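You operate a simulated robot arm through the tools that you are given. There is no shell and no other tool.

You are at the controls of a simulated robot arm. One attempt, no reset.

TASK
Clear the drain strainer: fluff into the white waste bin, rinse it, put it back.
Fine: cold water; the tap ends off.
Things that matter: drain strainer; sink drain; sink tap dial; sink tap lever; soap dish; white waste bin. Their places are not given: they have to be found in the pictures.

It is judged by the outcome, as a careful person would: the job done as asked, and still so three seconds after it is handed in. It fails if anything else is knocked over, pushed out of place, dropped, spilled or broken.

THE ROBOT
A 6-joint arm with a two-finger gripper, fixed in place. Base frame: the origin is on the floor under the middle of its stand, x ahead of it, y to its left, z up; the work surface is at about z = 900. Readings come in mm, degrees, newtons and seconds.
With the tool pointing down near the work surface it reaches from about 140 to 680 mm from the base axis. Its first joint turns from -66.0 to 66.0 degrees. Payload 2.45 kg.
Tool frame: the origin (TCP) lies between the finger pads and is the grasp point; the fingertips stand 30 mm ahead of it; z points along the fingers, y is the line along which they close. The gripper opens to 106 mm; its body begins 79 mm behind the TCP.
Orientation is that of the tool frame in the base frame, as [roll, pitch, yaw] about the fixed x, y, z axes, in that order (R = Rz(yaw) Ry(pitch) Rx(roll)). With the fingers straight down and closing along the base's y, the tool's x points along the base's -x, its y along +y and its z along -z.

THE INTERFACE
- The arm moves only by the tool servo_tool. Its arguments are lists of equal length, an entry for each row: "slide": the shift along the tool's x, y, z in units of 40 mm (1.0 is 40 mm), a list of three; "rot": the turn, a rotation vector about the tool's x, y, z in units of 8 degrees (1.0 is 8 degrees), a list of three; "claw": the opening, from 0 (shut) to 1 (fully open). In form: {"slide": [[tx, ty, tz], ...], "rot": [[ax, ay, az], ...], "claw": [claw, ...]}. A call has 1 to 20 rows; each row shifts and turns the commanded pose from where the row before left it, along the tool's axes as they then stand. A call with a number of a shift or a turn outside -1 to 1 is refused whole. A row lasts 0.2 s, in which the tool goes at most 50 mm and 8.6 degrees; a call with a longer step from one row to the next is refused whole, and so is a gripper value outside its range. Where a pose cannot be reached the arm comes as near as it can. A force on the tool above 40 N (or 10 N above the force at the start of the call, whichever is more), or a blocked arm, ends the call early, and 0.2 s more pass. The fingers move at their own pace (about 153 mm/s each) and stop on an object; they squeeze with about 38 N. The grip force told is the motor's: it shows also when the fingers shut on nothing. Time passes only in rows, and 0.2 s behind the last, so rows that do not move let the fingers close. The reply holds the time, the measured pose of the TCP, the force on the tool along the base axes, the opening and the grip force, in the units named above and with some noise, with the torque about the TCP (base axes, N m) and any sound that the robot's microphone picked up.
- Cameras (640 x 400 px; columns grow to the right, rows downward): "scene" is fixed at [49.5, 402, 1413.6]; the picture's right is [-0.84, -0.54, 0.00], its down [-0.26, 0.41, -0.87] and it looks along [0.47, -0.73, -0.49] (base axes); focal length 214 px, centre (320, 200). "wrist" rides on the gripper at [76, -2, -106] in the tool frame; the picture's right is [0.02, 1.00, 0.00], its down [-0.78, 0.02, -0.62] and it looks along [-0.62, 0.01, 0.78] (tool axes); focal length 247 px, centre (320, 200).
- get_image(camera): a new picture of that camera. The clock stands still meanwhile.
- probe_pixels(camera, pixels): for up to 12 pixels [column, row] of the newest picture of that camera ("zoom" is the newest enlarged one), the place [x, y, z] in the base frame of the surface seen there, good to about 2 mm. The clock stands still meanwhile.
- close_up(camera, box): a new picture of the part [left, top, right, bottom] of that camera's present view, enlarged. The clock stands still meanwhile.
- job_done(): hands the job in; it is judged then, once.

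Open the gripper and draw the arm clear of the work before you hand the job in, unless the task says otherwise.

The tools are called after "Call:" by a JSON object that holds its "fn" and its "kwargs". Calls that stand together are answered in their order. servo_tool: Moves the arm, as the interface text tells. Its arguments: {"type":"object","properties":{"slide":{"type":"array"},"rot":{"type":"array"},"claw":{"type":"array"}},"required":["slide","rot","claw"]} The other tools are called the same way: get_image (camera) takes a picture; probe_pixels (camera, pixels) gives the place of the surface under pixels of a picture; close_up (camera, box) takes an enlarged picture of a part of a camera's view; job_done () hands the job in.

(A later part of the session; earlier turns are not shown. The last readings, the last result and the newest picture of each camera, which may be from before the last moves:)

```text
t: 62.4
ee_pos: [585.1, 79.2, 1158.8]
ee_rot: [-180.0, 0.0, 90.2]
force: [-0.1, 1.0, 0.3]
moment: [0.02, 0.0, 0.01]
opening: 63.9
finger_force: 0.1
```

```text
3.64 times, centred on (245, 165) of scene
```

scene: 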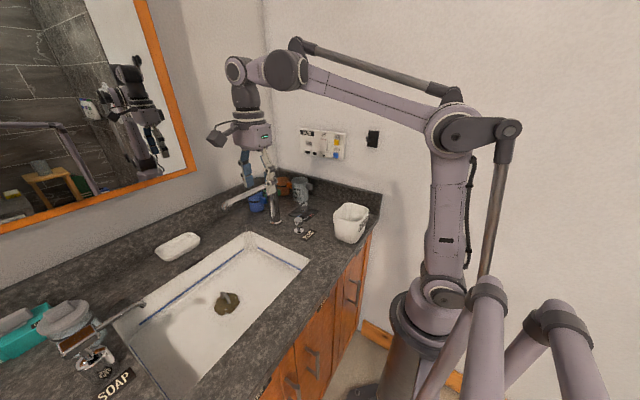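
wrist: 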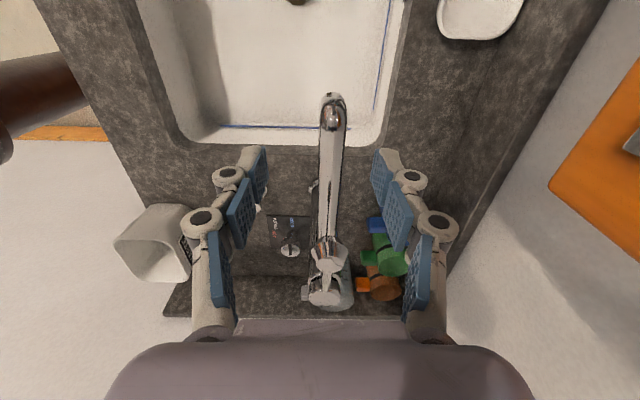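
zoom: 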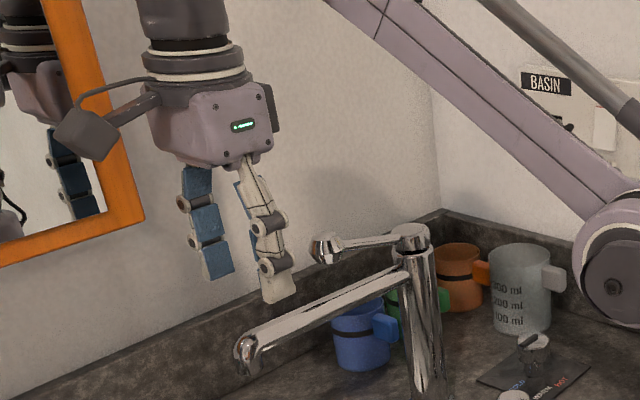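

I probe the knob and lever in this wrist view to align before sliding in.

Call:
{"fn": "close_up", "kwargs": {"camera": "wrist", "box": [270, 220, 390, 320]}}

Call:
{"fn": "probe_pixels", "kwargs": {"camera": "wrist", "pixels": [[328, 245], [312, 250], [343, 250], [328, 260], [328, 270], [326, 290], [332, 118], [332, 100], [328, 238]]}}

```text
4.00 times, centred on (330, 270) of wrist
```

zoom: 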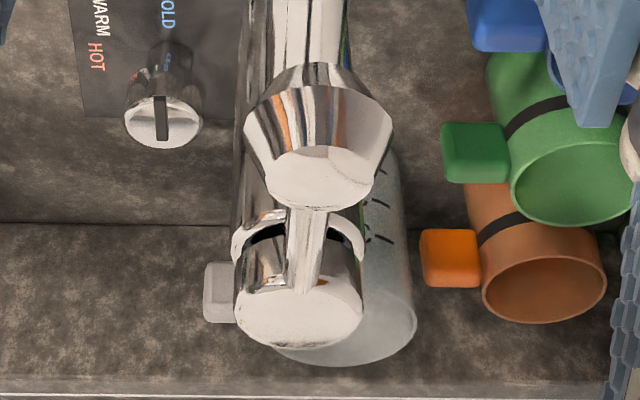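

```text
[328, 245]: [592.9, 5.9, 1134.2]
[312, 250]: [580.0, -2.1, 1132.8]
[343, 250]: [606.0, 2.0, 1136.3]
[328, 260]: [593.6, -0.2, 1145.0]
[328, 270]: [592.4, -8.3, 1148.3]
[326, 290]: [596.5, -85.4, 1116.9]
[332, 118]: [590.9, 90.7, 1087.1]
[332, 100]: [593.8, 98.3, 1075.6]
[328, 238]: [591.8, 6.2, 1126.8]
```

The knob's centre is about (593,−7,1135), ±14 mm wide. I shift to x≈593, z≈1153 and slide along −y so the open fingers straddle it.

Call:
{"fn": "servo_tool", "kwargs": {"slide": [[0, 0.2, 0.14], [-0.5, 0, 0], [-0.6, 0, 0], [-0.6, 0, 0], [-0.43, 0, 0], [0, 0, 0]], "rot": [[0, 0, 0], [0, 0, 0], [0, 0, 0], [0, 0, 0], [0, 0, 0], [0, 0, 0]], "claw": [0.6, 0.6, 0.6, 0.6, 0.6, 0.6]}}

Call:
{"fn": "get_image", "kwargs": {"camera": "wrist"}}

Call:
{"fn": "close_up", "kwargs": {"camera": "scene", "box": [190, 130, 300, 220]}}

```text
t: 63.8
ee_pos: [585.3, -7.3, 1158.9]
ee_rot: [-179.9, 0.1, 90.2]
force: [0.2, 0.0, -0.1]
moment: [-0.01, -0.02, -0.03]
opening: 63.7
finger_force: 0.1
out of reach, approached as far as the arm can: row 1
```

```text
taken
```

wrist: 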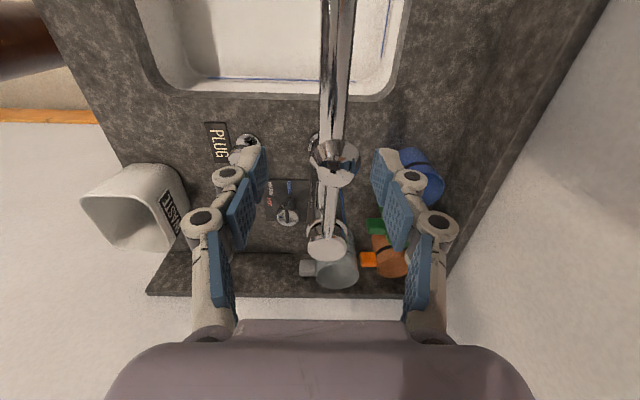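

```text
4.44 times, centred on (245, 175) of scene
```

zoom: 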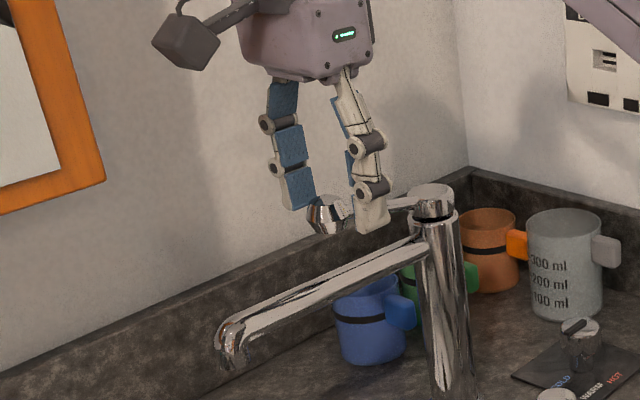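

The fingers straddle the knob but the first row was at the reach limit, so x is 585 instead of 593. I lower 6 mm first and then move +7 mm in x.

Call:
{"fn": "servo_tool", "kwargs": {"slide": [[0, 0, 0.15], [0, 0.1, 0.05], [0, 0.1, 0], [0, 0, 0]], "rot": [[0, 0, 0], [0, 0, 0], [0, 0, 0], [0, 0, 0]], "claw": [0.6, 0.6, 0.6, 0.6]}}

Call:
{"fn": "get_image", "kwargs": {"camera": "wrist"}}

Call:
{"fn": "close_up", "kwargs": {"camera": "wrist", "box": [250, 110, 410, 210]}}

```text
t: 64.8
ee_pos: [594.6, -7.7, 1151.2]
ee_rot: [179.9, -0.1, 90.2]
force: [0.9, -0.2, -0.2]
moment: [-0.01, 0.02, 0.03]
opening: 63.5
finger_force: 0.2
```

```text
taken
```

wrist: 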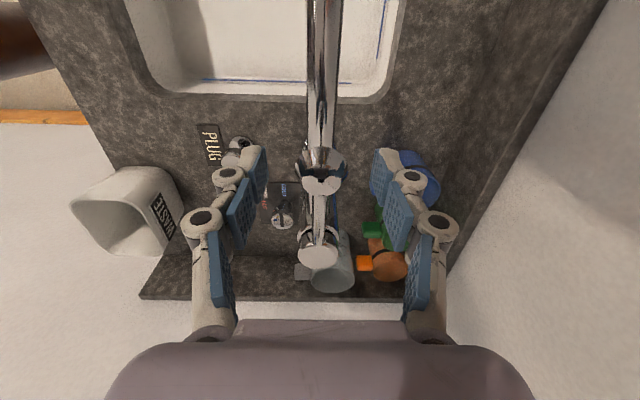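

```text
4.00 times, centred on (330, 160) of wrist
```

zoom: 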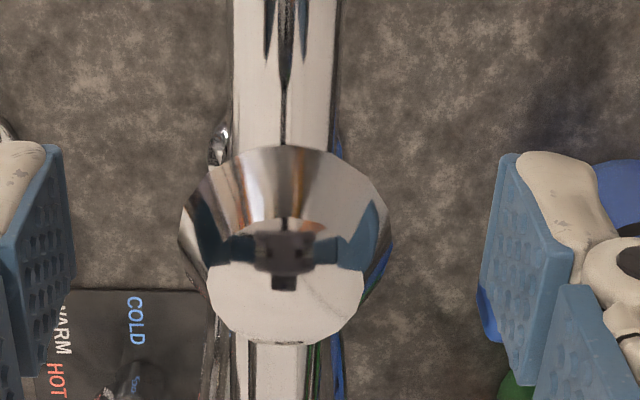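

The knob is centred between the pads at (322,165). I close on it.

Call:
{"fn": "servo_tool", "kwargs": {"slide": [[0, 0, 0], [0, 0, 0], [0, 0, 0]], "rot": [[0, 0, 0], [0, 0, 0], [0, 0, 0]], "claw": [0.35, 0.15, 0.1]}}

Call:
{"fn": "get_image", "kwargs": {"camera": "wrist"}}

Call:
{"fn": "close_up", "kwargs": {"camera": "scene", "box": [200, 140, 300, 220]}}

```text
t: 65.6
ee_pos: [593.3, -6.6, 1150.8]
ee_rot: [179.8, 0.0, 90.3]
force: [9.7, 0.1, 5.6]
moment: [-0.14, -0.26, -0.03]
opening: 30.4
finger_force: 45.5
```

```text
taken
```

wrist: 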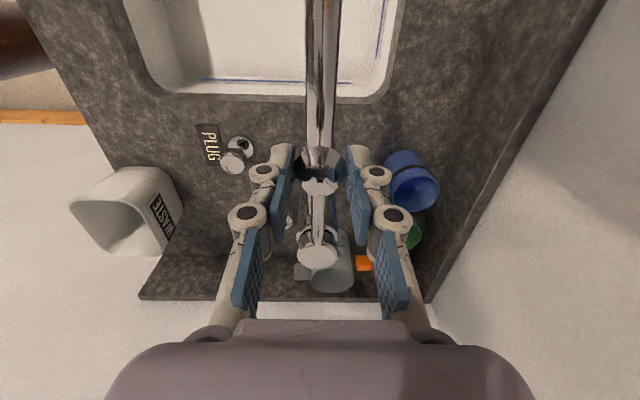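

```text
5.00 times, centred on (250, 180) of scene
```

zoom: 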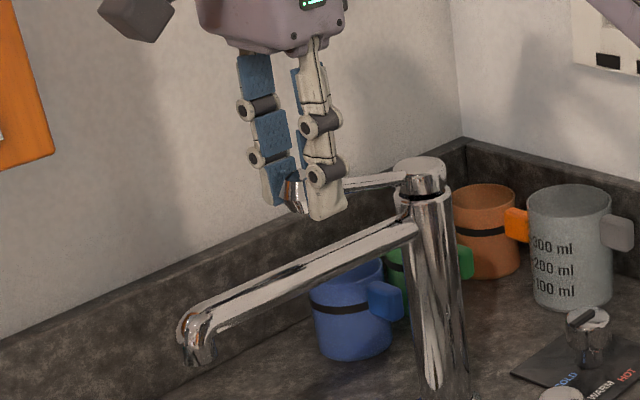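

The knob is held (30 mm, 45 N). I test gently: 4 mm up, watching the force and the pose.

Call:
{"fn": "servo_tool", "kwargs": {"slide": [[0, 0, -0.05], [0, 0, -0.05], [0, 0, 0]], "rot": [[0, 0, 0], [0, 0, 0], [0, 0, 0]], "claw": [0.1, 0.1, 0.1]}}

Call:
{"fn": "close_up", "kwargs": {"camera": "scene", "box": [200, 140, 300, 220]}}

```text
t: 66.4
ee_pos: [594.8, -7.8, 1153.8]
ee_rot: [179.9, 0.0, 90.2]
force: [13.2, -4.1, -14.2]
moment: [1.13, -0.28, -0.04]
opening: 30.4
finger_force: 45.2
```

```text
5.00 times, centred on (250, 180) of scene
```

zoom: 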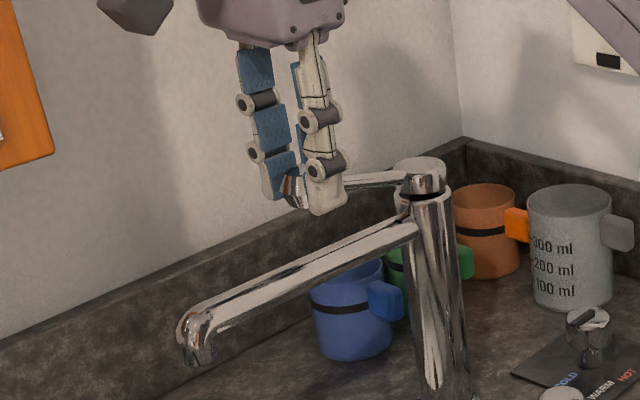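

The upward force rose by about 20 N for 3 mm; I check whether the lever itself moved by probing the lever arm and cap again.

Call:
{"fn": "get_image", "kwargs": {"camera": "scene"}}

Call:
{"fn": "probe_pixels", "kwargs": {"camera": "scene", "pixels": [[258, 176], [262, 176], [265, 176], [268, 175], [272, 173], [270, 171], [276, 172]]}}

Call:
{"fn": "get_image", "kwargs": {"camera": "wrist"}}

Call:
{"fn": "close_up", "kwargs": {"camera": "wrist", "box": [270, 120, 370, 280]}}

```text
taken
```

scene: 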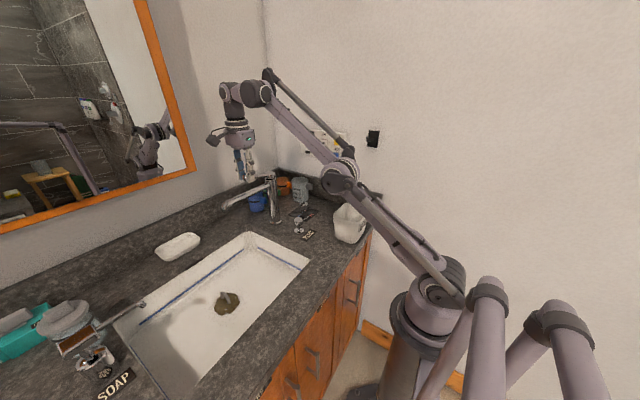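

```text
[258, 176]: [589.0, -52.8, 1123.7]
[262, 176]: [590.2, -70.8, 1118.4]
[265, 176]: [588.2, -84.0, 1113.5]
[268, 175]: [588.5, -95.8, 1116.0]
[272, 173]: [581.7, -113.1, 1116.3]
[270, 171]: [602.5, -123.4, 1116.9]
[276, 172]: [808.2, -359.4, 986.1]
```

```text
taken
```

wrist: 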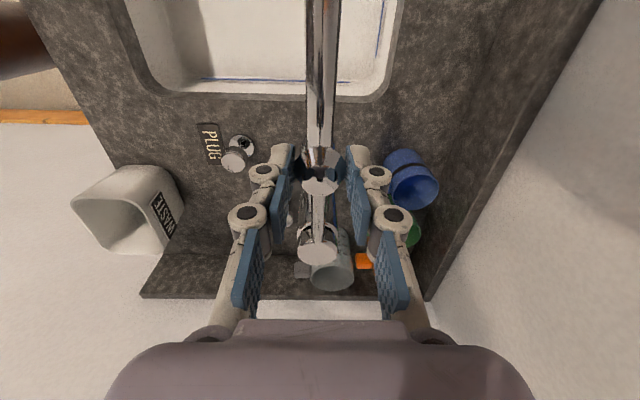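

```text
2.50 times, centred on (320, 200) of wrist
```

zoom: 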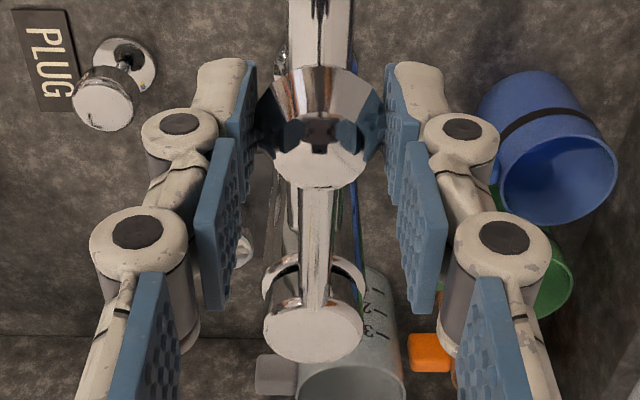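

The lever arm did not lift (same heights as before). I go back down those 4 mm and test sideways toward −x by 6 mm.

Call:
{"fn": "servo_tool", "kwargs": {"slide": [[0, 0, 0.1], [0, 0, 0], [0, -0.08, 0], [0, -0.08, 0], [0, 0, 0]], "rot": [[0, 0, 0], [0, 0, 0], [0, 0, 0], [0, 0, 0], [0, 0, 0]], "claw": [0.1, 0.1, 0.1, 0.1, 0.1]}}

Call:
{"fn": "get_image", "kwargs": {"camera": "scene"}}

Call:
{"fn": "probe_pixels", "kwargs": {"camera": "scene", "pixels": [[258, 176], [262, 176], [265, 176], [268, 175], [258, 175], [258, 177]]}}

Call:
{"fn": "close_up", "kwargs": {"camera": "scene", "box": [200, 140, 300, 220]}}

```text
t: 67.3
ee_pos: [594.8, -6.4, 1151.6]
ee_rot: [178.9, 0.1, 90.2]
force: [6.6, -0.8, -1.1]
moment: [0.53, -0.19, -0.01]
opening: 30.5
finger_force: 44.6
stopped in row 4: the force on the tool passed its limit at 43 N (the readings are from after the stop); the commanded pose is now the measured one
```

```text
taken
```

scene: 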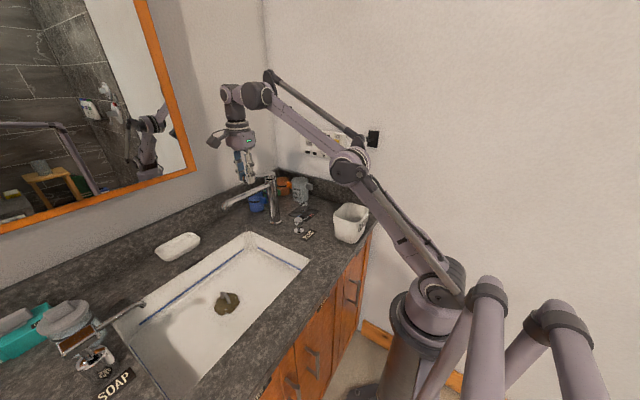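

```text
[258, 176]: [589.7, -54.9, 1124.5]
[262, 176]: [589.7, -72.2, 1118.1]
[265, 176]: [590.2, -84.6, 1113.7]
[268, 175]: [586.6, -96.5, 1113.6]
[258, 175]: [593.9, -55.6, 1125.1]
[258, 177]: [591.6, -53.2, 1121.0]
```

```text
5.00 times, centred on (250, 180) of scene
```

zoom: 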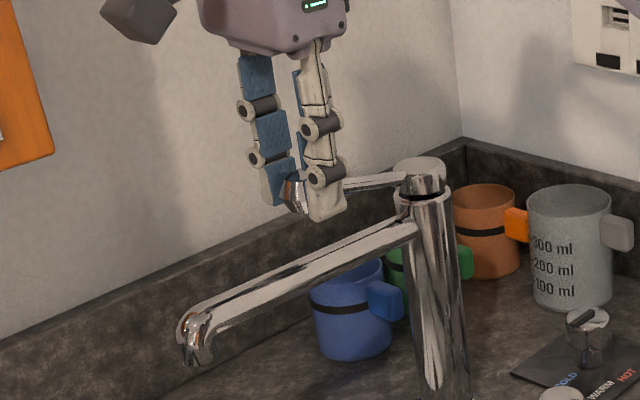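

Toward −x it is rigid (43 N). I test toward +x the same way with small steps.

Call:
{"fn": "servo_tool", "kwargs": {"slide": [[0, 0.05, 0], [0, 0.05, 0], [0, 0.05, 0], [0, 0, 0]], "rot": [[0, 0, 0], [0, 0, 0], [0, 0, 0], [0, 0, 0]], "claw": [0.1, 0.1, 0.1, 0.1]}}

Call:
{"fn": "get_image", "kwargs": {"camera": "scene"}}

Call:
{"fn": "probe_pixels", "kwargs": {"camera": "scene", "pixels": [[258, 176], [262, 176], [265, 176], [268, 175], [258, 175], [258, 177]]}}

Call:
{"fn": "close_up", "kwargs": {"camera": "scene", "box": [200, 140, 300, 220]}}

```text
t: 68.3
ee_pos: [594.5, -7.1, 1150.8]
ee_rot: [179.8, 0.1, 90.2]
force: [-35.2, -3.4, 1.0]
moment: [-0.25, 0.7, -0.1]
opening: 30.4
finger_force: 45.0
```

```text
taken
```

scene: 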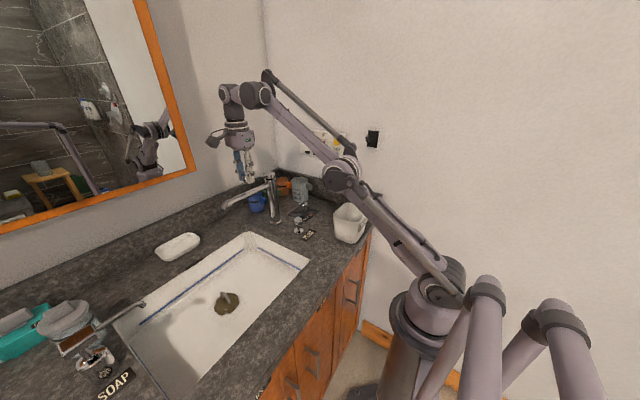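

```text
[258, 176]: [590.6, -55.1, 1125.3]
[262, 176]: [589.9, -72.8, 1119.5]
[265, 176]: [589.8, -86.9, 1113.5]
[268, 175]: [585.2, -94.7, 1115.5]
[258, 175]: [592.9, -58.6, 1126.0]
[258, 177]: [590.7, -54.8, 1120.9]
```

```text
5.00 times, centred on (250, 180) of scene
```

zoom: 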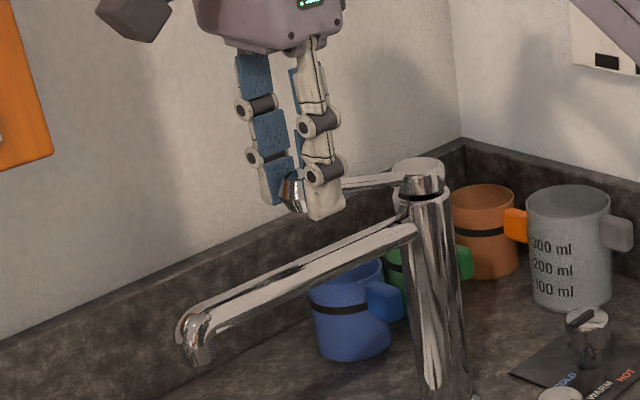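

Both sideways directions are rigid, so the lever pivots in the vertical plane. I relieve the side load and test pressing down by 5 mm.

Call:
{"fn": "servo_tool", "kwargs": {"slide": [[0, -0.13, 0], [0, 0, 0], [0, 0, 0.05], [0, 0, 0.05], [0, 0, 0.04], [0, 0, 0]], "rot": [[0, 0, 0], [0, 0, 0], [0, 0, 0], [0, 0, 0], [0, 0, 0], [0, 0, 0]], "claw": [0.1, 0.1, 0.1, 0.1, 0.1, 0.1]}}

Call:
{"fn": "get_image", "kwargs": {"camera": "scene"}}

Call:
{"fn": "probe_pixels", "kwargs": {"camera": "scene", "pixels": [[258, 176], [262, 176], [265, 176], [268, 175], [258, 175], [258, 177]]}}

Call:
{"fn": "close_up", "kwargs": {"camera": "scene", "box": [200, 140, 300, 220]}}

```text
t: 69.7
ee_pos: [595.3, -7.7, 1144.0]
ee_rot: [178.9, 0.0, 90.3]
force: [2.6, 2.9, 27.3]
moment: [0.17, -0.1, 0.0]
opening: 30.1
finger_force: 45.4
```

```text
taken
```

scene: 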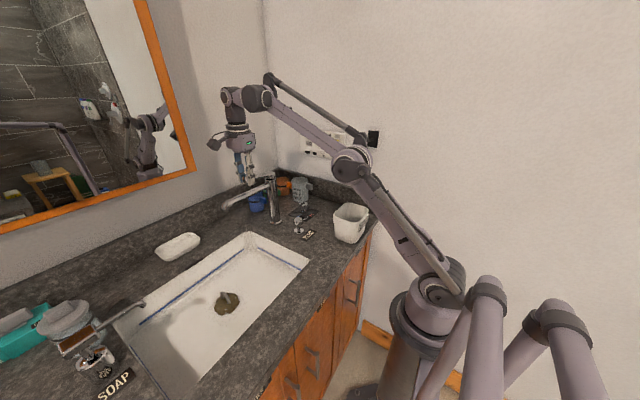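

```text
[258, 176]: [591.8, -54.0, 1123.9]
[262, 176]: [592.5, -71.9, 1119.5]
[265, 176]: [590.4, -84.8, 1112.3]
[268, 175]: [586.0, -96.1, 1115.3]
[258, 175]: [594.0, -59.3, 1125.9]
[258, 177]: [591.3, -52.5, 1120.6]
```

```text
5.00 times, centred on (250, 180) of scene
```

zoom: 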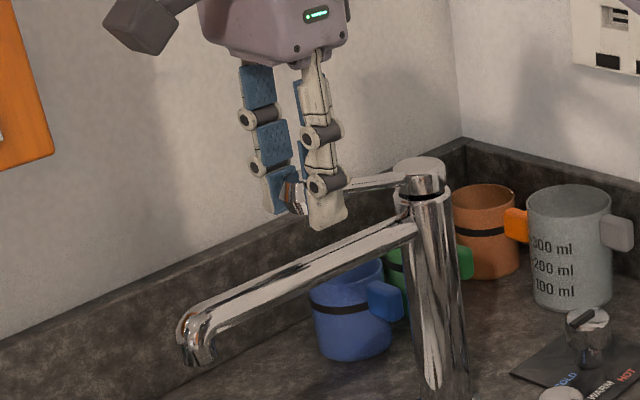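

Pressing down only made the fingers slide (27 N) while the lever stayed, so it is at its lower stop. I now pull up firmly from this lower hold and watch.

Call:
{"fn": "servo_tool", "kwargs": {"slide": [[0, 0, -0.08], [0, 0, -0.08], [0, 0, -0.06], [0, 0, -0.06], [0, 0, 0]], "rot": [[0, 0, 0], [0, 0, 0], [0, 0, 0], [0, 0, 0], [0, 0, 0]], "claw": [0, 0, 0, 0, 0]}}

Call:
{"fn": "get_image", "kwargs": {"camera": "scene"}}

Call:
{"fn": "probe_pixels", "kwargs": {"camera": "scene", "pixels": [[258, 176], [262, 176], [265, 176], [268, 175], [258, 175], [258, 177]]}}

Call:
{"fn": "close_up", "kwargs": {"camera": "scene", "box": [200, 140, 300, 220]}}

```text
t: 70.9
ee_pos: [593.6, -8.4, 1156.0]
ee_rot: [179.2, 0.3, 90.2]
force: [-11.5, -12.8, -13.0]
moment: [0.74, 0.17, -0.01]
opening: 30.2
finger_force: 44.6
```

```text
taken
```

scene: 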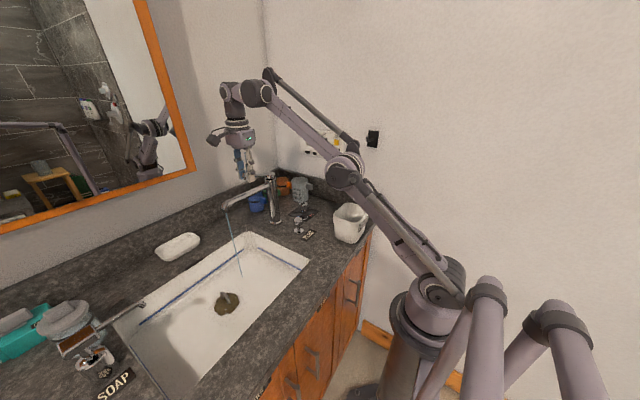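

```text
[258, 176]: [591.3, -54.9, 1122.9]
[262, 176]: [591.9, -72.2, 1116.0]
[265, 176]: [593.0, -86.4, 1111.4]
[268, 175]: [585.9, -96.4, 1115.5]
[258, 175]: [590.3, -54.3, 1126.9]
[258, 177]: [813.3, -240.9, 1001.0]
```

```text
5.00 times, centred on (250, 180) of scene
```

zoom: 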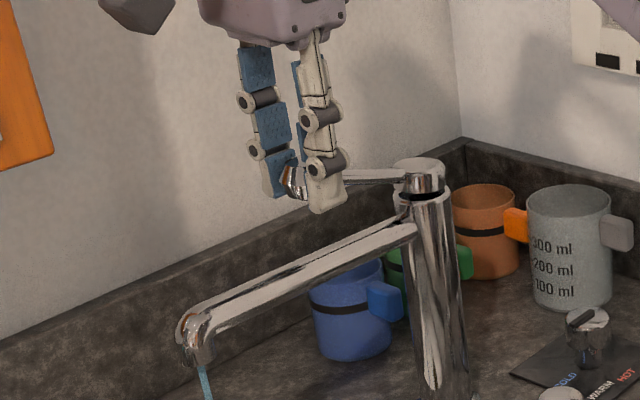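

Water now runs: a stream falls from the spout at (228,212) to about (241,278). I check the stream and where it lands.

Call:
{"fn": "close_up", "kwargs": {"camera": "scene", "box": [200, 190, 280, 310]}}

Call:
{"fn": "probe_pixels", "kwargs": {"camera": "scene", "pixels": [[230, 220], [232, 235], [235, 250], [238, 262], [241, 277], [240, 272], [228, 212]]}}

Call:
{"fn": "get_image", "kwargs": {"camera": "wrist"}}

```text
3.33 times, centred on (240, 250) of scene
```

zoom: 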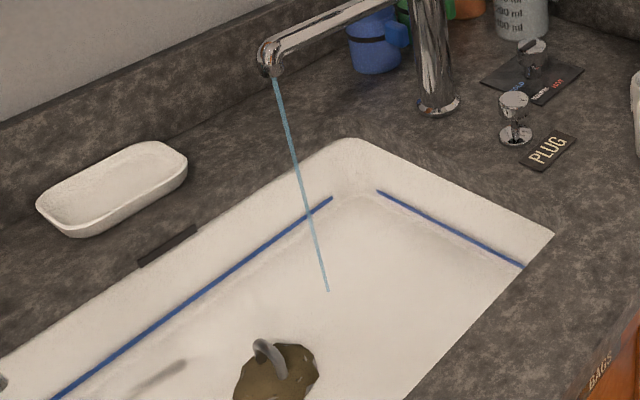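

```text
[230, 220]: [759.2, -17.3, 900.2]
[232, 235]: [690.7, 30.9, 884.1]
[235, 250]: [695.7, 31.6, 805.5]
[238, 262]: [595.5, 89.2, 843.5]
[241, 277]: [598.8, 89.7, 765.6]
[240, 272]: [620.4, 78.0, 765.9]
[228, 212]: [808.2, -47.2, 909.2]
```

```text
taken
```

wrist: 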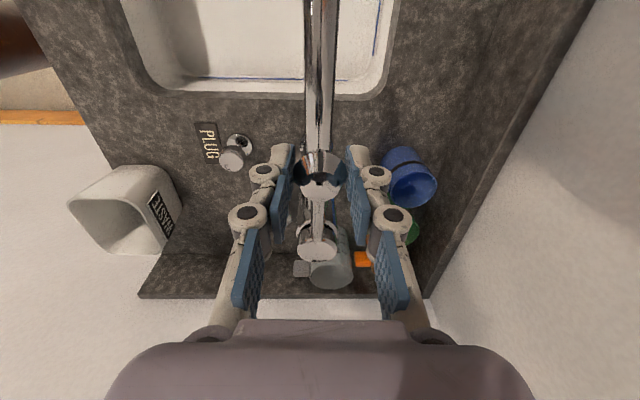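

The stream is thin (lever barely raised) and falls at about (596,89). I open the fingers to see whether the lever stays where it is.

Call:
{"fn": "servo_tool", "kwargs": {"slide": [[0, 0, 0], [0, 0, 0], [0, 0, 0]], "rot": [[0, 0, 0], [0, 0, 0], [0, 0, 0]], "claw": [0.45, 0.6, 0.6]}}

Call:
{"fn": "get_image", "kwargs": {"camera": "scene"}}

Call:
{"fn": "close_up", "kwargs": {"camera": "scene", "box": [200, 140, 300, 220]}}

Call:
{"fn": "close_up", "kwargs": {"camera": "wrist", "box": [250, 120, 390, 280]}}

```text
t: 71.7
ee_pos: [595.4, -7.8, 1155.7]
ee_rot: [179.0, 0.0, 90.2]
force: [-0.7, -0.7, -0.2]
moment: [-0.01, -0.03, 0.01]
opening: 63.6
finger_force: 0.0
```

```text
taken
```

scene: 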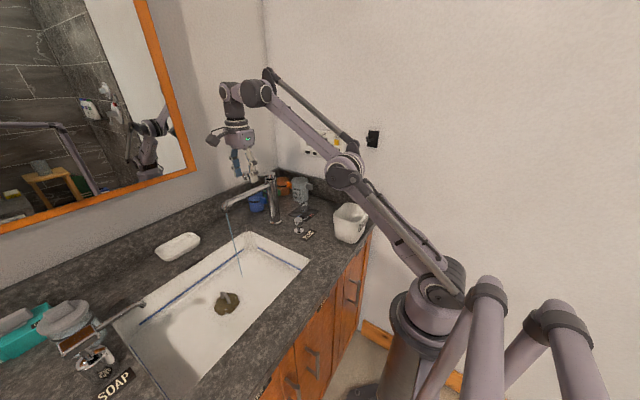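

```text
5.00 times, centred on (250, 180) of scene
```

zoom: 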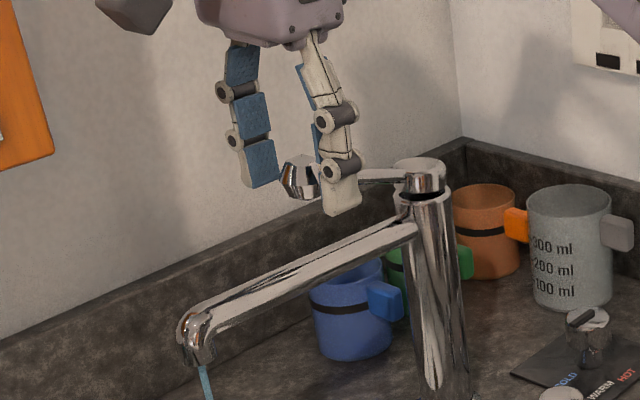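

```text
2.50 times, centred on (320, 200) of wrist
```

zoom: 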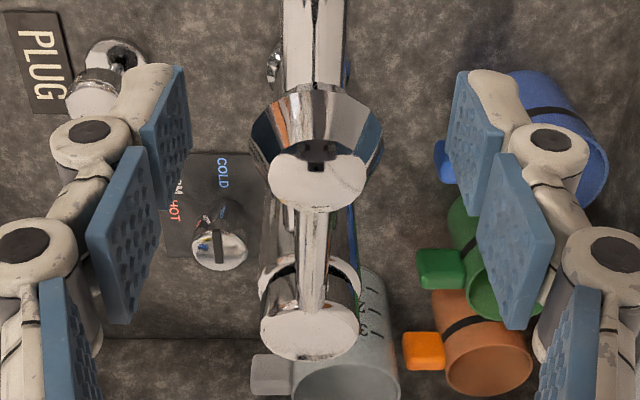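

The lever holds its place and the water keeps running. I take a lower hold (12 mm down), close, and raise again for a fuller stream.

Call:
{"fn": "servo_tool", "kwargs": {"slide": [[0, 0, 0.15], [0, 0, 0.15], [0, 0, 0], [0, 0, 0], [0, 0, 0], [0, 0, 0], [0, 0, -0.08], [0, 0, -0.08], [0, 0, -0.08], [0, 0, -0.06], [0, 0, 0]], "rot": [[0, 0, 0], [0, 0, 0], [0, 0, 0], [0, 0, 0], [0, 0, 0], [0, 0, 0], [0, 0, 0], [0, 0, 0], [0, 0, 0], [0, 0, 0], [0, 0, 0]], "claw": [0.6, 0.6, 0.6, 0.3, 0.1, 0, 0, 0, 0, 0, 0]}}

Call:
{"fn": "get_image", "kwargs": {"camera": "scene"}}

Call:
{"fn": "close_up", "kwargs": {"camera": "scene", "box": [200, 140, 300, 220]}}

Call:
{"fn": "close_up", "kwargs": {"camera": "scene", "box": [200, 190, 280, 310]}}

```text
t: 74.1
ee_pos: [594.4, -9.8, 1156.4]
ee_rot: [179.1, 0.2, 90.2]
force: [-11.0, -19.1, -16.3]
moment: [0.68, 0.04, -0.04]
opening: 29.8
finger_force: 44.8
```

```text
taken
```

scene: 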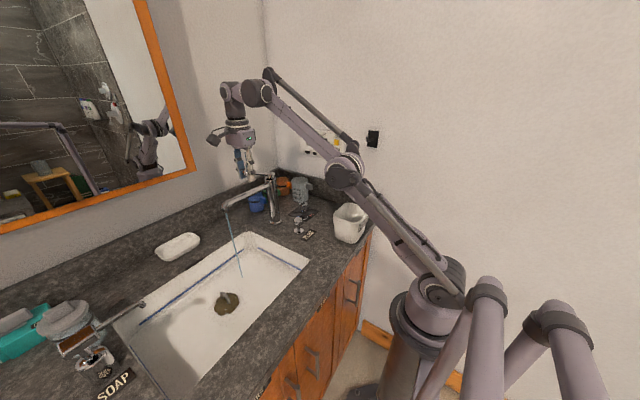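

```text
5.00 times, centred on (250, 180) of scene
```

zoom: 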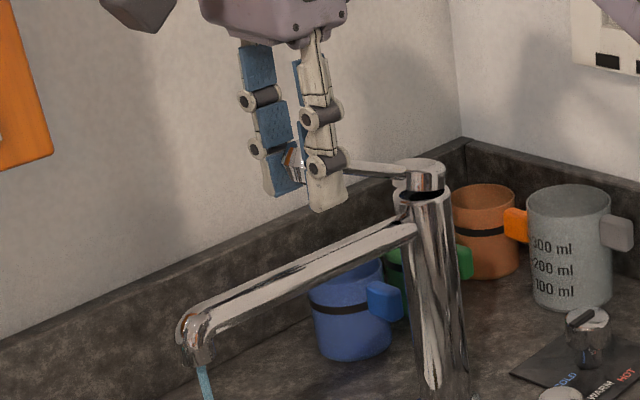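

```text
3.33 times, centred on (240, 250) of scene
```

zoom: 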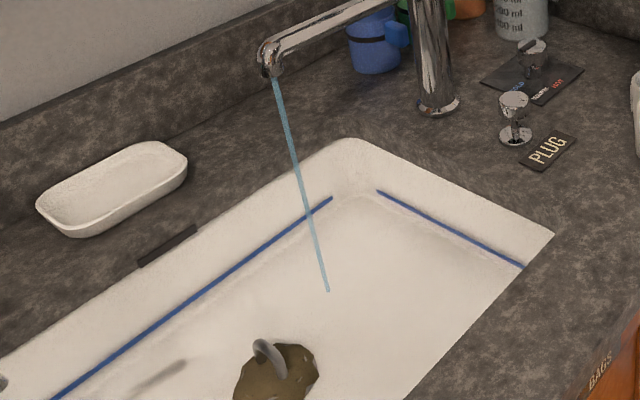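

The stream is thicker now and the lever higher. I do one more such raise to get a solid flow.

Call:
{"fn": "servo_tool", "kwargs": {"slide": [[0, 0, 0], [0, 0, 0], [0, 0, 0.15], [0, 0, 0.15], [0, 0, 0], [0, 0, 0], [0, 0, 0], [0, 0, 0], [0, 0, -0.08], [0, 0, -0.08], [0, 0, -0.08], [0, 0, -0.06], [0, 0, 0]], "rot": [[0, 0, 0], [0, 0, 0], [0, 0, 0], [0, 0, 0], [0, 0, 0], [0, 0, 0], [0, 0, 0], [0, 0, 0], [0, 0, 0], [0, 0, 0], [0, 0, 0], [0, 0, 0], [0, 0, 0]], "claw": [0.45, 0.6, 0.6, 0.6, 0.6, 0.3, 0.1, 0, 0, 0, 0, 0, 0]}}

Call:
{"fn": "close_up", "kwargs": {"camera": "scene", "box": [200, 140, 300, 220]}}

Call:
{"fn": "close_up", "kwargs": {"camera": "scene", "box": [200, 190, 280, 310]}}

```text
t: 76.9
ee_pos: [595.2, -10.9, 1154.4]
ee_rot: [178.9, 0.3, 90.0]
force: [16.0, -25.6, -23.1]
moment: [1.06, 0.14, 0.07]
opening: 29.3
finger_force: 44.9
```

```text
5.00 times, centred on (250, 180) of scene
```

zoom: 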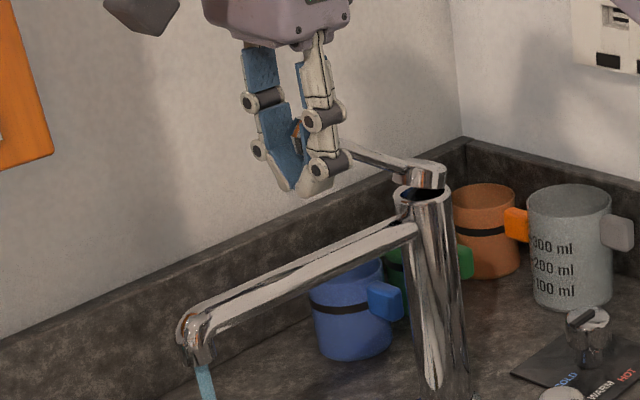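

```text
3.33 times, centred on (240, 250) of scene
```

zoom: 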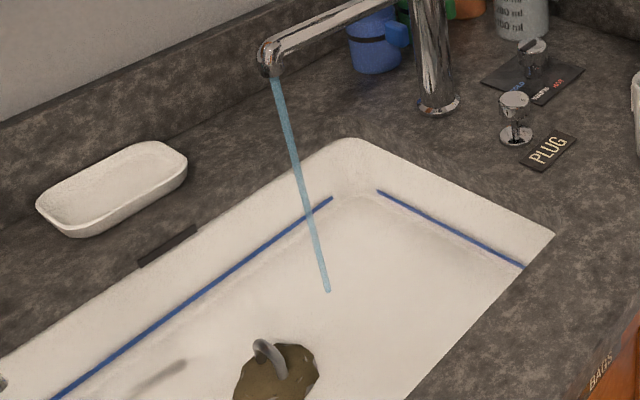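

The flow is solid now. I open, slide out along +y, retreat toward the robot, and turn the tool back.

Call:
{"fn": "servo_tool", "kwargs": {"slide": [[0, 0, 0], [0, 0, 0], [0.4, 0, 0], [0.7, 0, 0], [0.7, 0, 0], [0.4, 0, 0], [0, -0.8, 0], [0, -0.8, 0], [0, -0.8, 0], [0, -0.8, 0], [0, -0.5, 0], [0, 0, 0]], "rot": [[0, 0, 0], [0, 0, 0], [0, 0, 0], [0, 0, 0], [0, 0, 0], [0, 0, 0], [0, 0, 0], [0, 0, 0], [0, 0, 0], [0, 0, 0], [0, 0, 0], [0, 0, 0]], "claw": [0.45, 0.65, 0.65, 0.65, 0.65, 0.65, 0.65, 0.65, 0.65, 0.65, 0.65, 0.65]}}

Call:
{"fn": "get_image", "kwargs": {"camera": "scene"}}

Call:
{"fn": "close_up", "kwargs": {"camera": "scene", "box": [200, 150, 310, 310]}}

```text
t: 79.5
ee_pos: [446.2, 79.4, 1151.7]
ee_rot: [179.1, 0.1, 90.2]
force: [1.1, 0.6, -0.1]
moment: [0.0, 0.0, -0.02]
opening: 69.0
finger_force: 0.0
```

```text
taken
```

scene: 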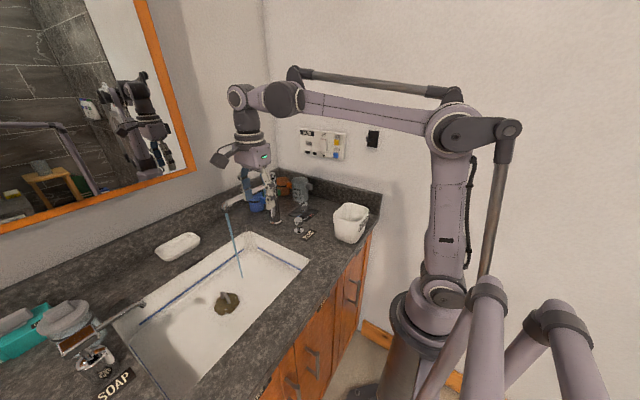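

```text
2.50 times, centred on (255, 230) of scene
```

zoom: 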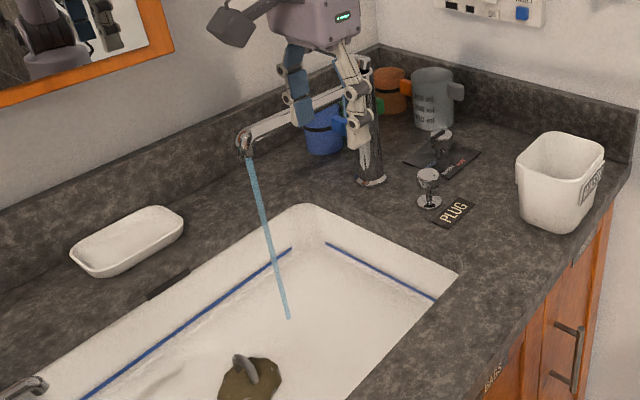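

The water runs steadily. I turn the tool back by −90° (and correct its 0.9° roll), then move to y≈190 at lower height.

Call:
{"fn": "servo_tool", "kwargs": {"slide": [[0, 0, 0], [0, 0, 0], [0, 0, 0], [0, 0, 0], [0, 0, 0], [0, 0, 0], [0, 0, 0], [0, 0, 0], [0, 0, 0], [0, 0, 0], [0, 0, 0], [0, 0, 0], [0, 0, 0], [0, 0.92, 0], [0, 0.92, 0], [0, 0.93, 0], [0, 0, 0.9], [0, 0, 0.9], [0, 0, 0]], "rot": [[0.11, 0, 0], [0, 0, -0.94], [0, 0, -0.94], [0, 0, -0.94], [0, 0, -0.94], [0, 0, -0.94], [0, 0, -0.94], [0, 0, -0.94], [0, 0, -0.94], [0, 0, -0.94], [0, 0, -0.94], [0, 0, -0.94], [0, 0, -0.92], [0, 0, 0], [0, 0, 0], [0, 0, 0], [0, 0, 0], [0, 0, 0], [0, 0, 0]], "claw": [0.5, 0.5, 0.5, 0.5, 0.5, 0.5, 0.5, 0.5, 0.5, 0.5, 0.5, 0.5, 0.5, 0.5, 0.5, 0.5, 0.5, 0.5, 0.5]}}

Call:
{"fn": "get_image", "kwargs": {"camera": "wrist"}}

Call:
{"fn": "get_image", "kwargs": {"camera": "scene"}}

```text
t: 83.5
ee_pos: [445.9, 190.0, 1078.9]
ee_rot: [-179.8, 0.2, -179.7]
force: [0.4, 0.0, -0.8]
moment: [-0.02, -0.01, 0.0]
opening: 53.0
finger_force: 0.1
```

```text
taken
```

wrist: 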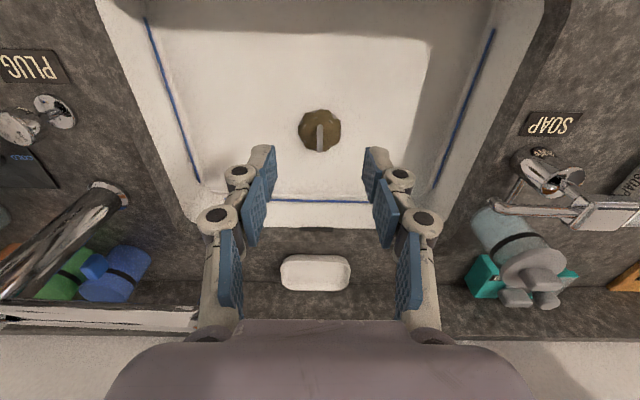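

```text
taken
```

scene: 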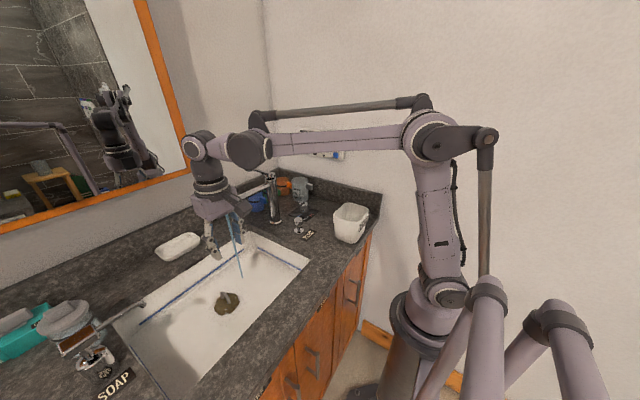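

I go over the strainer's ring at about (542,192), stopping at z≈880.

Call:
{"fn": "servo_tool", "kwargs": {"slide": [[-0.4, 0.01, 0.83], [-0.4, 0.01, 0.83], [-0.4, 0.01, 0.83], [-0.4, 0.01, 0.83], [-0.4, 0.01, 0.83], [-0.4, 0, 0.83], [0, 0, 0], [0, 0, 0]], "rot": [[0, 0, 0], [0, 0, 0], [0, 0, 0], [0, 0, 0], [0, 0, 0], [0, 0, 0], [0, 0, 0], [0, 0, 0]], "claw": [0.5, 0.5, 0.5, 0.5, 0.5, 0.5, 0.5, 0.5]}}

Call:
{"fn": "get_image", "kwargs": {"camera": "wrist"}}

Call:
{"fn": "probe_pixels", "kwargs": {"camera": "wrist", "pixels": [[320, 105], [320, 120], [320, 135], [320, 145]]}}

Call:
{"fn": "close_up", "kwargs": {"camera": "wrist", "box": [240, 50, 400, 180]}}

```text
t: 85.3
ee_pos: [541.2, 192.6, 884.2]
ee_rot: [-179.9, 0.2, -179.7]
force: [0.0, -0.8, 0.3]
moment: [0.0, -0.03, 0.0]
opening: 52.8
finger_force: 0.1
```

```text
taken
```

wrist: 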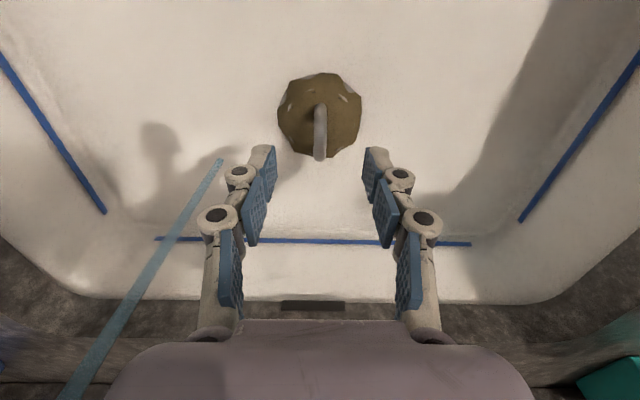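

```text
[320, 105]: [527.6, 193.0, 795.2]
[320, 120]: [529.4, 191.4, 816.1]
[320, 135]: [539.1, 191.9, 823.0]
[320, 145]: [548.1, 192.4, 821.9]
```

```text
3.08 times, centred on (320, 115) of wrist
```

zoom: 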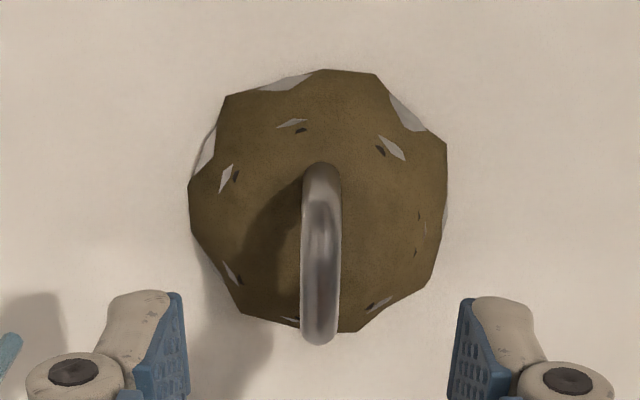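

The ring (x 527–558, y≈192) is centred below the fingers. I descend to z≈830, close on it and lift 40 mm.

Call:
{"fn": "servo_tool", "kwargs": {"slide": [[-0.02, 0, 0.45], [0, 0, 0.45], [0, 0, 0.43], [0, 0, 0], [0, 0, 0], [0, 0, 0], [0, 0, 0]], "rot": [[0, 0, 0], [0, 0, 0], [0, 0, 0], [0, 0, 0], [0, 0, 0], [0, 0, 0], [0, 0, 0]], "claw": [0.5, 0.5, 0.5, 0.5, 0.1, 0, 0]}}

Call:
{"fn": "servo_tool", "kwargs": {"slide": [[0, 0, 0]], "rot": [[0, 0, 0]], "claw": [0]}}

Call:
{"fn": "get_image", "kwargs": {"camera": "wrist"}}

```text
t: 86.9
ee_pos: [543.6, 191.7, 829.3]
ee_rot: [-179.9, 0.1, -179.7]
force: [-0.2, 0.1, -0.4]
moment: [0.01, -0.01, 0.01]
opening: 9.0
finger_force: 36.6
```

```text
t: 87.3
ee_pos: [542.7, 192.2, 830.1]
ee_rot: [-179.9, 0.1, -179.7]
force: [0.1, -0.3, -0.8]
moment: [0.04, -0.01, -0.01]
opening: 8.8
finger_force: 36.5
```

```text
taken
```

wrist: 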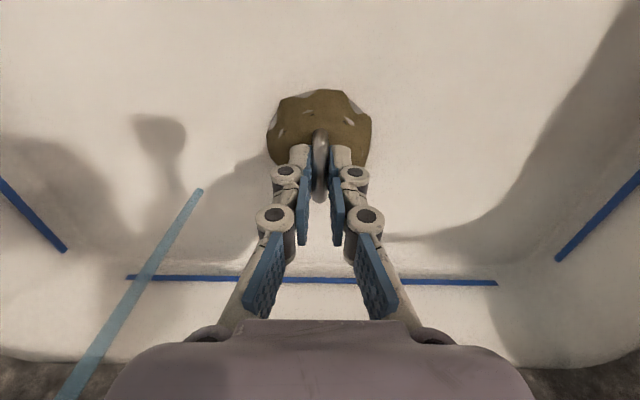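

The ring is held again, seated pose (543,192,830). I lift to z≈936 gently, then tip the tool 40° toward +x about the disc so that the hand stays clear of the spout while rinsing.

Call:
{"fn": "servo_tool", "kwargs": {"slide": [[0, 0, -0.2], [0, 0, -0.4], [0, 0, -0.5], [0, 0, -0.5], [0, 0, -0.5], [0, 0, -0.4], [0, 0, -0.15], [0.08, 0, 0.006], [0.16, 0, 0.011], [0.16, 0, 0.011], [0.16, 0, 0.011], [0.16, 0, 0.011], [0.08, 0, 0.006], [0, 0, 0]], "rot": [[0, 0, 0], [0, 0, 0], [0, 0, 0], [0, 0, 0], [0, 0, 0], [0, 0, 0], [0, 0, 0], [0, -0.5, 0], [0, -1, 0], [0, -1, 0], [0, -1, 0], [0, -1, 0], [0, -0.5, 0], [0, 0, 0]], "claw": [0, 0, 0, 0, 0, 0, 0, 0, 0, 0, 0, 0, 0, 0]}}

Call:
{"fn": "get_image", "kwargs": {"camera": "wrist"}}

Call:
{"fn": "get_image", "kwargs": {"camera": "scene"}}

Call:
{"fn": "close_up", "kwargs": {"camera": "scene", "box": [180, 190, 290, 330]}}

```text
t: 90.3
ee_pos: [512.4, 193.9, 924.2]
ee_rot: [-179.8, 40.3, -179.7]
force: [0.6, -1.2, -1.1]
moment: [0.02, 0.04, 0.03]
opening: 9.0
finger_force: 36.7
```

```text
taken
```

wrist: 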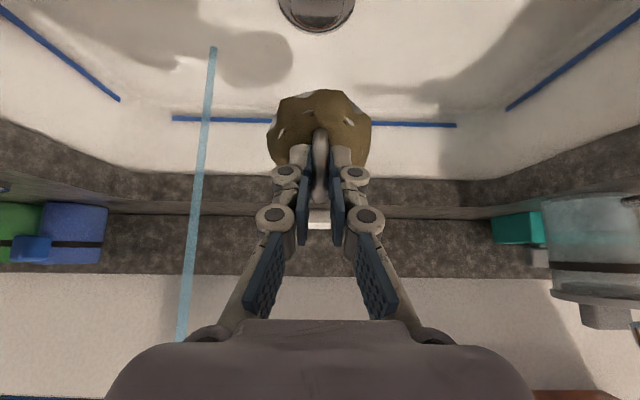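

```text
taken
```

scene: 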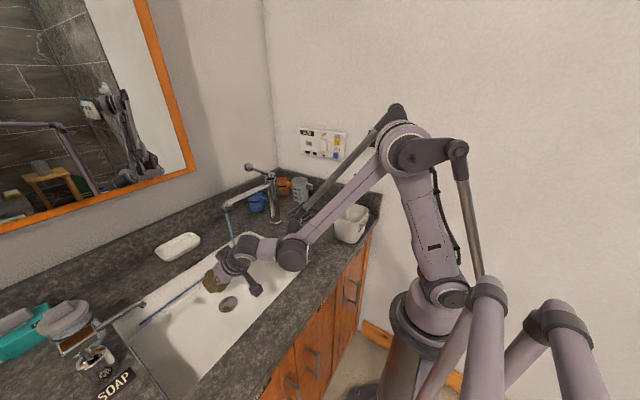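

```text
2.86 times, centred on (235, 260) of scene
```

zoom: 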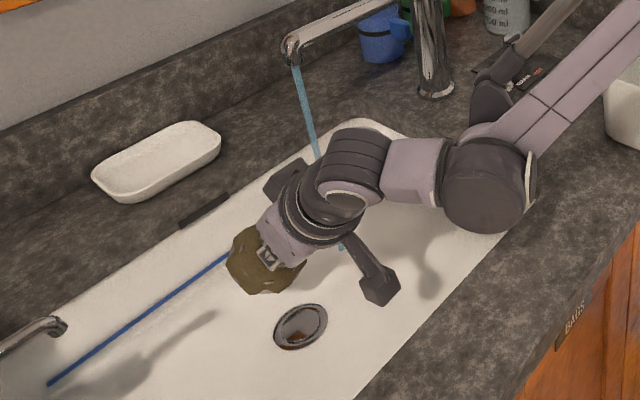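

The pose is as planned (disc centre about (542,194,889), tilt 40°). I check the heights of the forearm end and camera above the counter before moving under the stream.

Call:
{"fn": "probe_pixels", "kwargs": {"camera": "scene", "pixels": [[292, 254], [292, 266], [265, 250], [242, 248], [254, 290], [246, 278], [301, 222], [310, 200], [300, 235], [232, 236], [235, 246]]}}

```text
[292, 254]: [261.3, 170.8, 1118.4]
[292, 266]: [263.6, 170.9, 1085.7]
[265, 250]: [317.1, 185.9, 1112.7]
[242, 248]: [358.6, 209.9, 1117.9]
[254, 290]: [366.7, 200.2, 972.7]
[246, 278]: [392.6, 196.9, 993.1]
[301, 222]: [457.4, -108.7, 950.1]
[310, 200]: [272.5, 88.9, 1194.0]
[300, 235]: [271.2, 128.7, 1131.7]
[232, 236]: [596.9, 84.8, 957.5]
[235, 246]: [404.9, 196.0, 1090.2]
```

All arm parts are above z≈960 and clear. I move the disc to about (578,88,885), so the stream at (596,88) hits its upper half.

Call:
{"fn": "servo_tool", "kwargs": {"slide": [[-0.06, -0.26, 0.065], [-0.125, -0.53, 0.131], [-0.125, -0.53, 0.131], [-0.125, -0.53, 0.131], [-0.125, -0.53, 0.131], [-0.06, -0.27, 0.066], [0, 0, 0]], "rot": [[0, 0, 0], [0, 0, 0], [0, 0, 0], [0, 0, 0], [0, 0, 0], [0, 0, 0], [0, 0, 0]], "claw": [0, 0, 0, 0, 0, 0, 0]}}

Call:
{"fn": "get_image", "kwargs": {"camera": "wrist"}}

Call:
{"fn": "get_image", "kwargs": {"camera": "scene"}}

Call:
{"fn": "close_up", "kwargs": {"camera": "wrist", "box": [240, 60, 400, 180]}}

```text
t: 91.9
ee_pos: [549.0, 88.4, 919.2]
ee_rot: [-179.9, 40.1, -179.7]
force: [-0.1, -0.1, -0.4]
moment: [0.0, -0.01, -0.01]
opening: 8.9
finger_force: 36.5
```

```text
taken
```

wrist: 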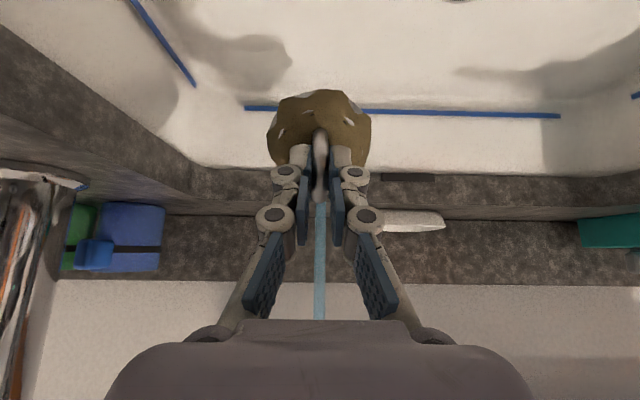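

```text
taken
```

scene: 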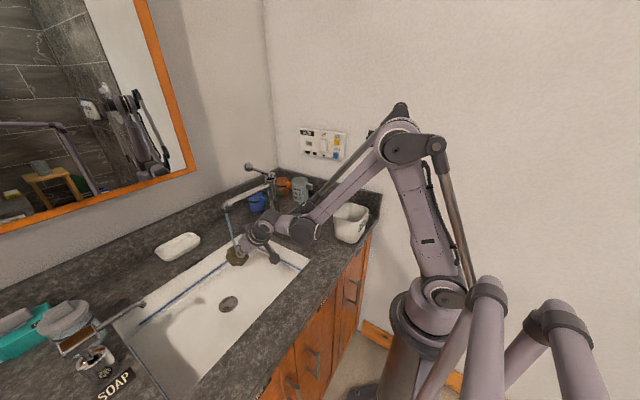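

```text
3.33 times, centred on (320, 120) of wrist
```

zoom: 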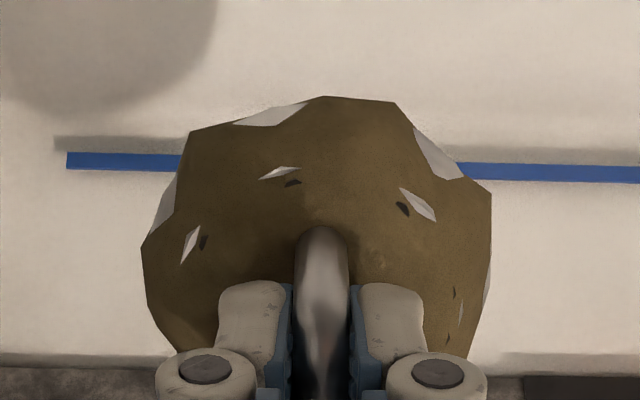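

The stream (col 320) falls onto the ring and the disc. I hold still for about 2.4 s and look at the film.

Call:
{"fn": "servo_tool", "kwargs": {"slide": [[0, 0, 0], [0, 0, 0], [0, 0, 0], [0, 0, 0], [0, 0, 0], [0, 0, 0], [0, 0, 0], [0, 0, 0], [0, 0, 0], [0, 0, 0], [0, 0, 0], [0, 0, 0]], "rot": [[0, 0, 0], [0, 0, 0], [0, 0, 0], [0, 0, 0], [0, 0, 0], [0, 0, 0], [0, 0, 0], [0, 0, 0], [0, 0, 0], [0, 0, 0], [0, 0, 0], [0, 0, 0]], "claw": [0, 0, 0, 0, 0, 0, 0, 0, 0, 0, 0, 0]}}

Call:
{"fn": "close_up", "kwargs": {"camera": "wrist", "box": [240, 60, 400, 180]}}

Call:
{"fn": "close_up", "kwargs": {"camera": "scene", "box": [200, 190, 290, 310]}}

```text
t: 94.5
ee_pos: [550.5, 88.1, 919.1]
ee_rot: [-179.9, 40.1, -179.7]
force: [-0.7, -0.4, -0.3]
moment: [-0.01, 0.02, 0.02]
opening: 8.7
finger_force: 36.7
```

```text
3.33 times, centred on (320, 120) of wrist
```

zoom: 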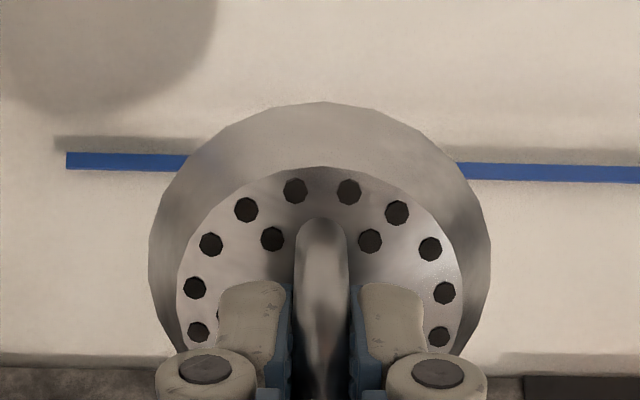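

```text
3.33 times, centred on (245, 250) of scene
```

zoom: 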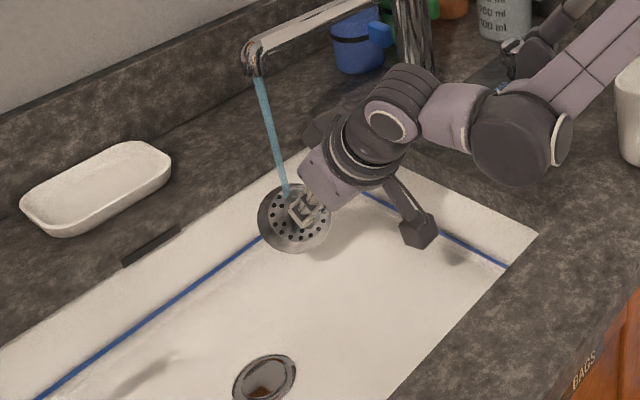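

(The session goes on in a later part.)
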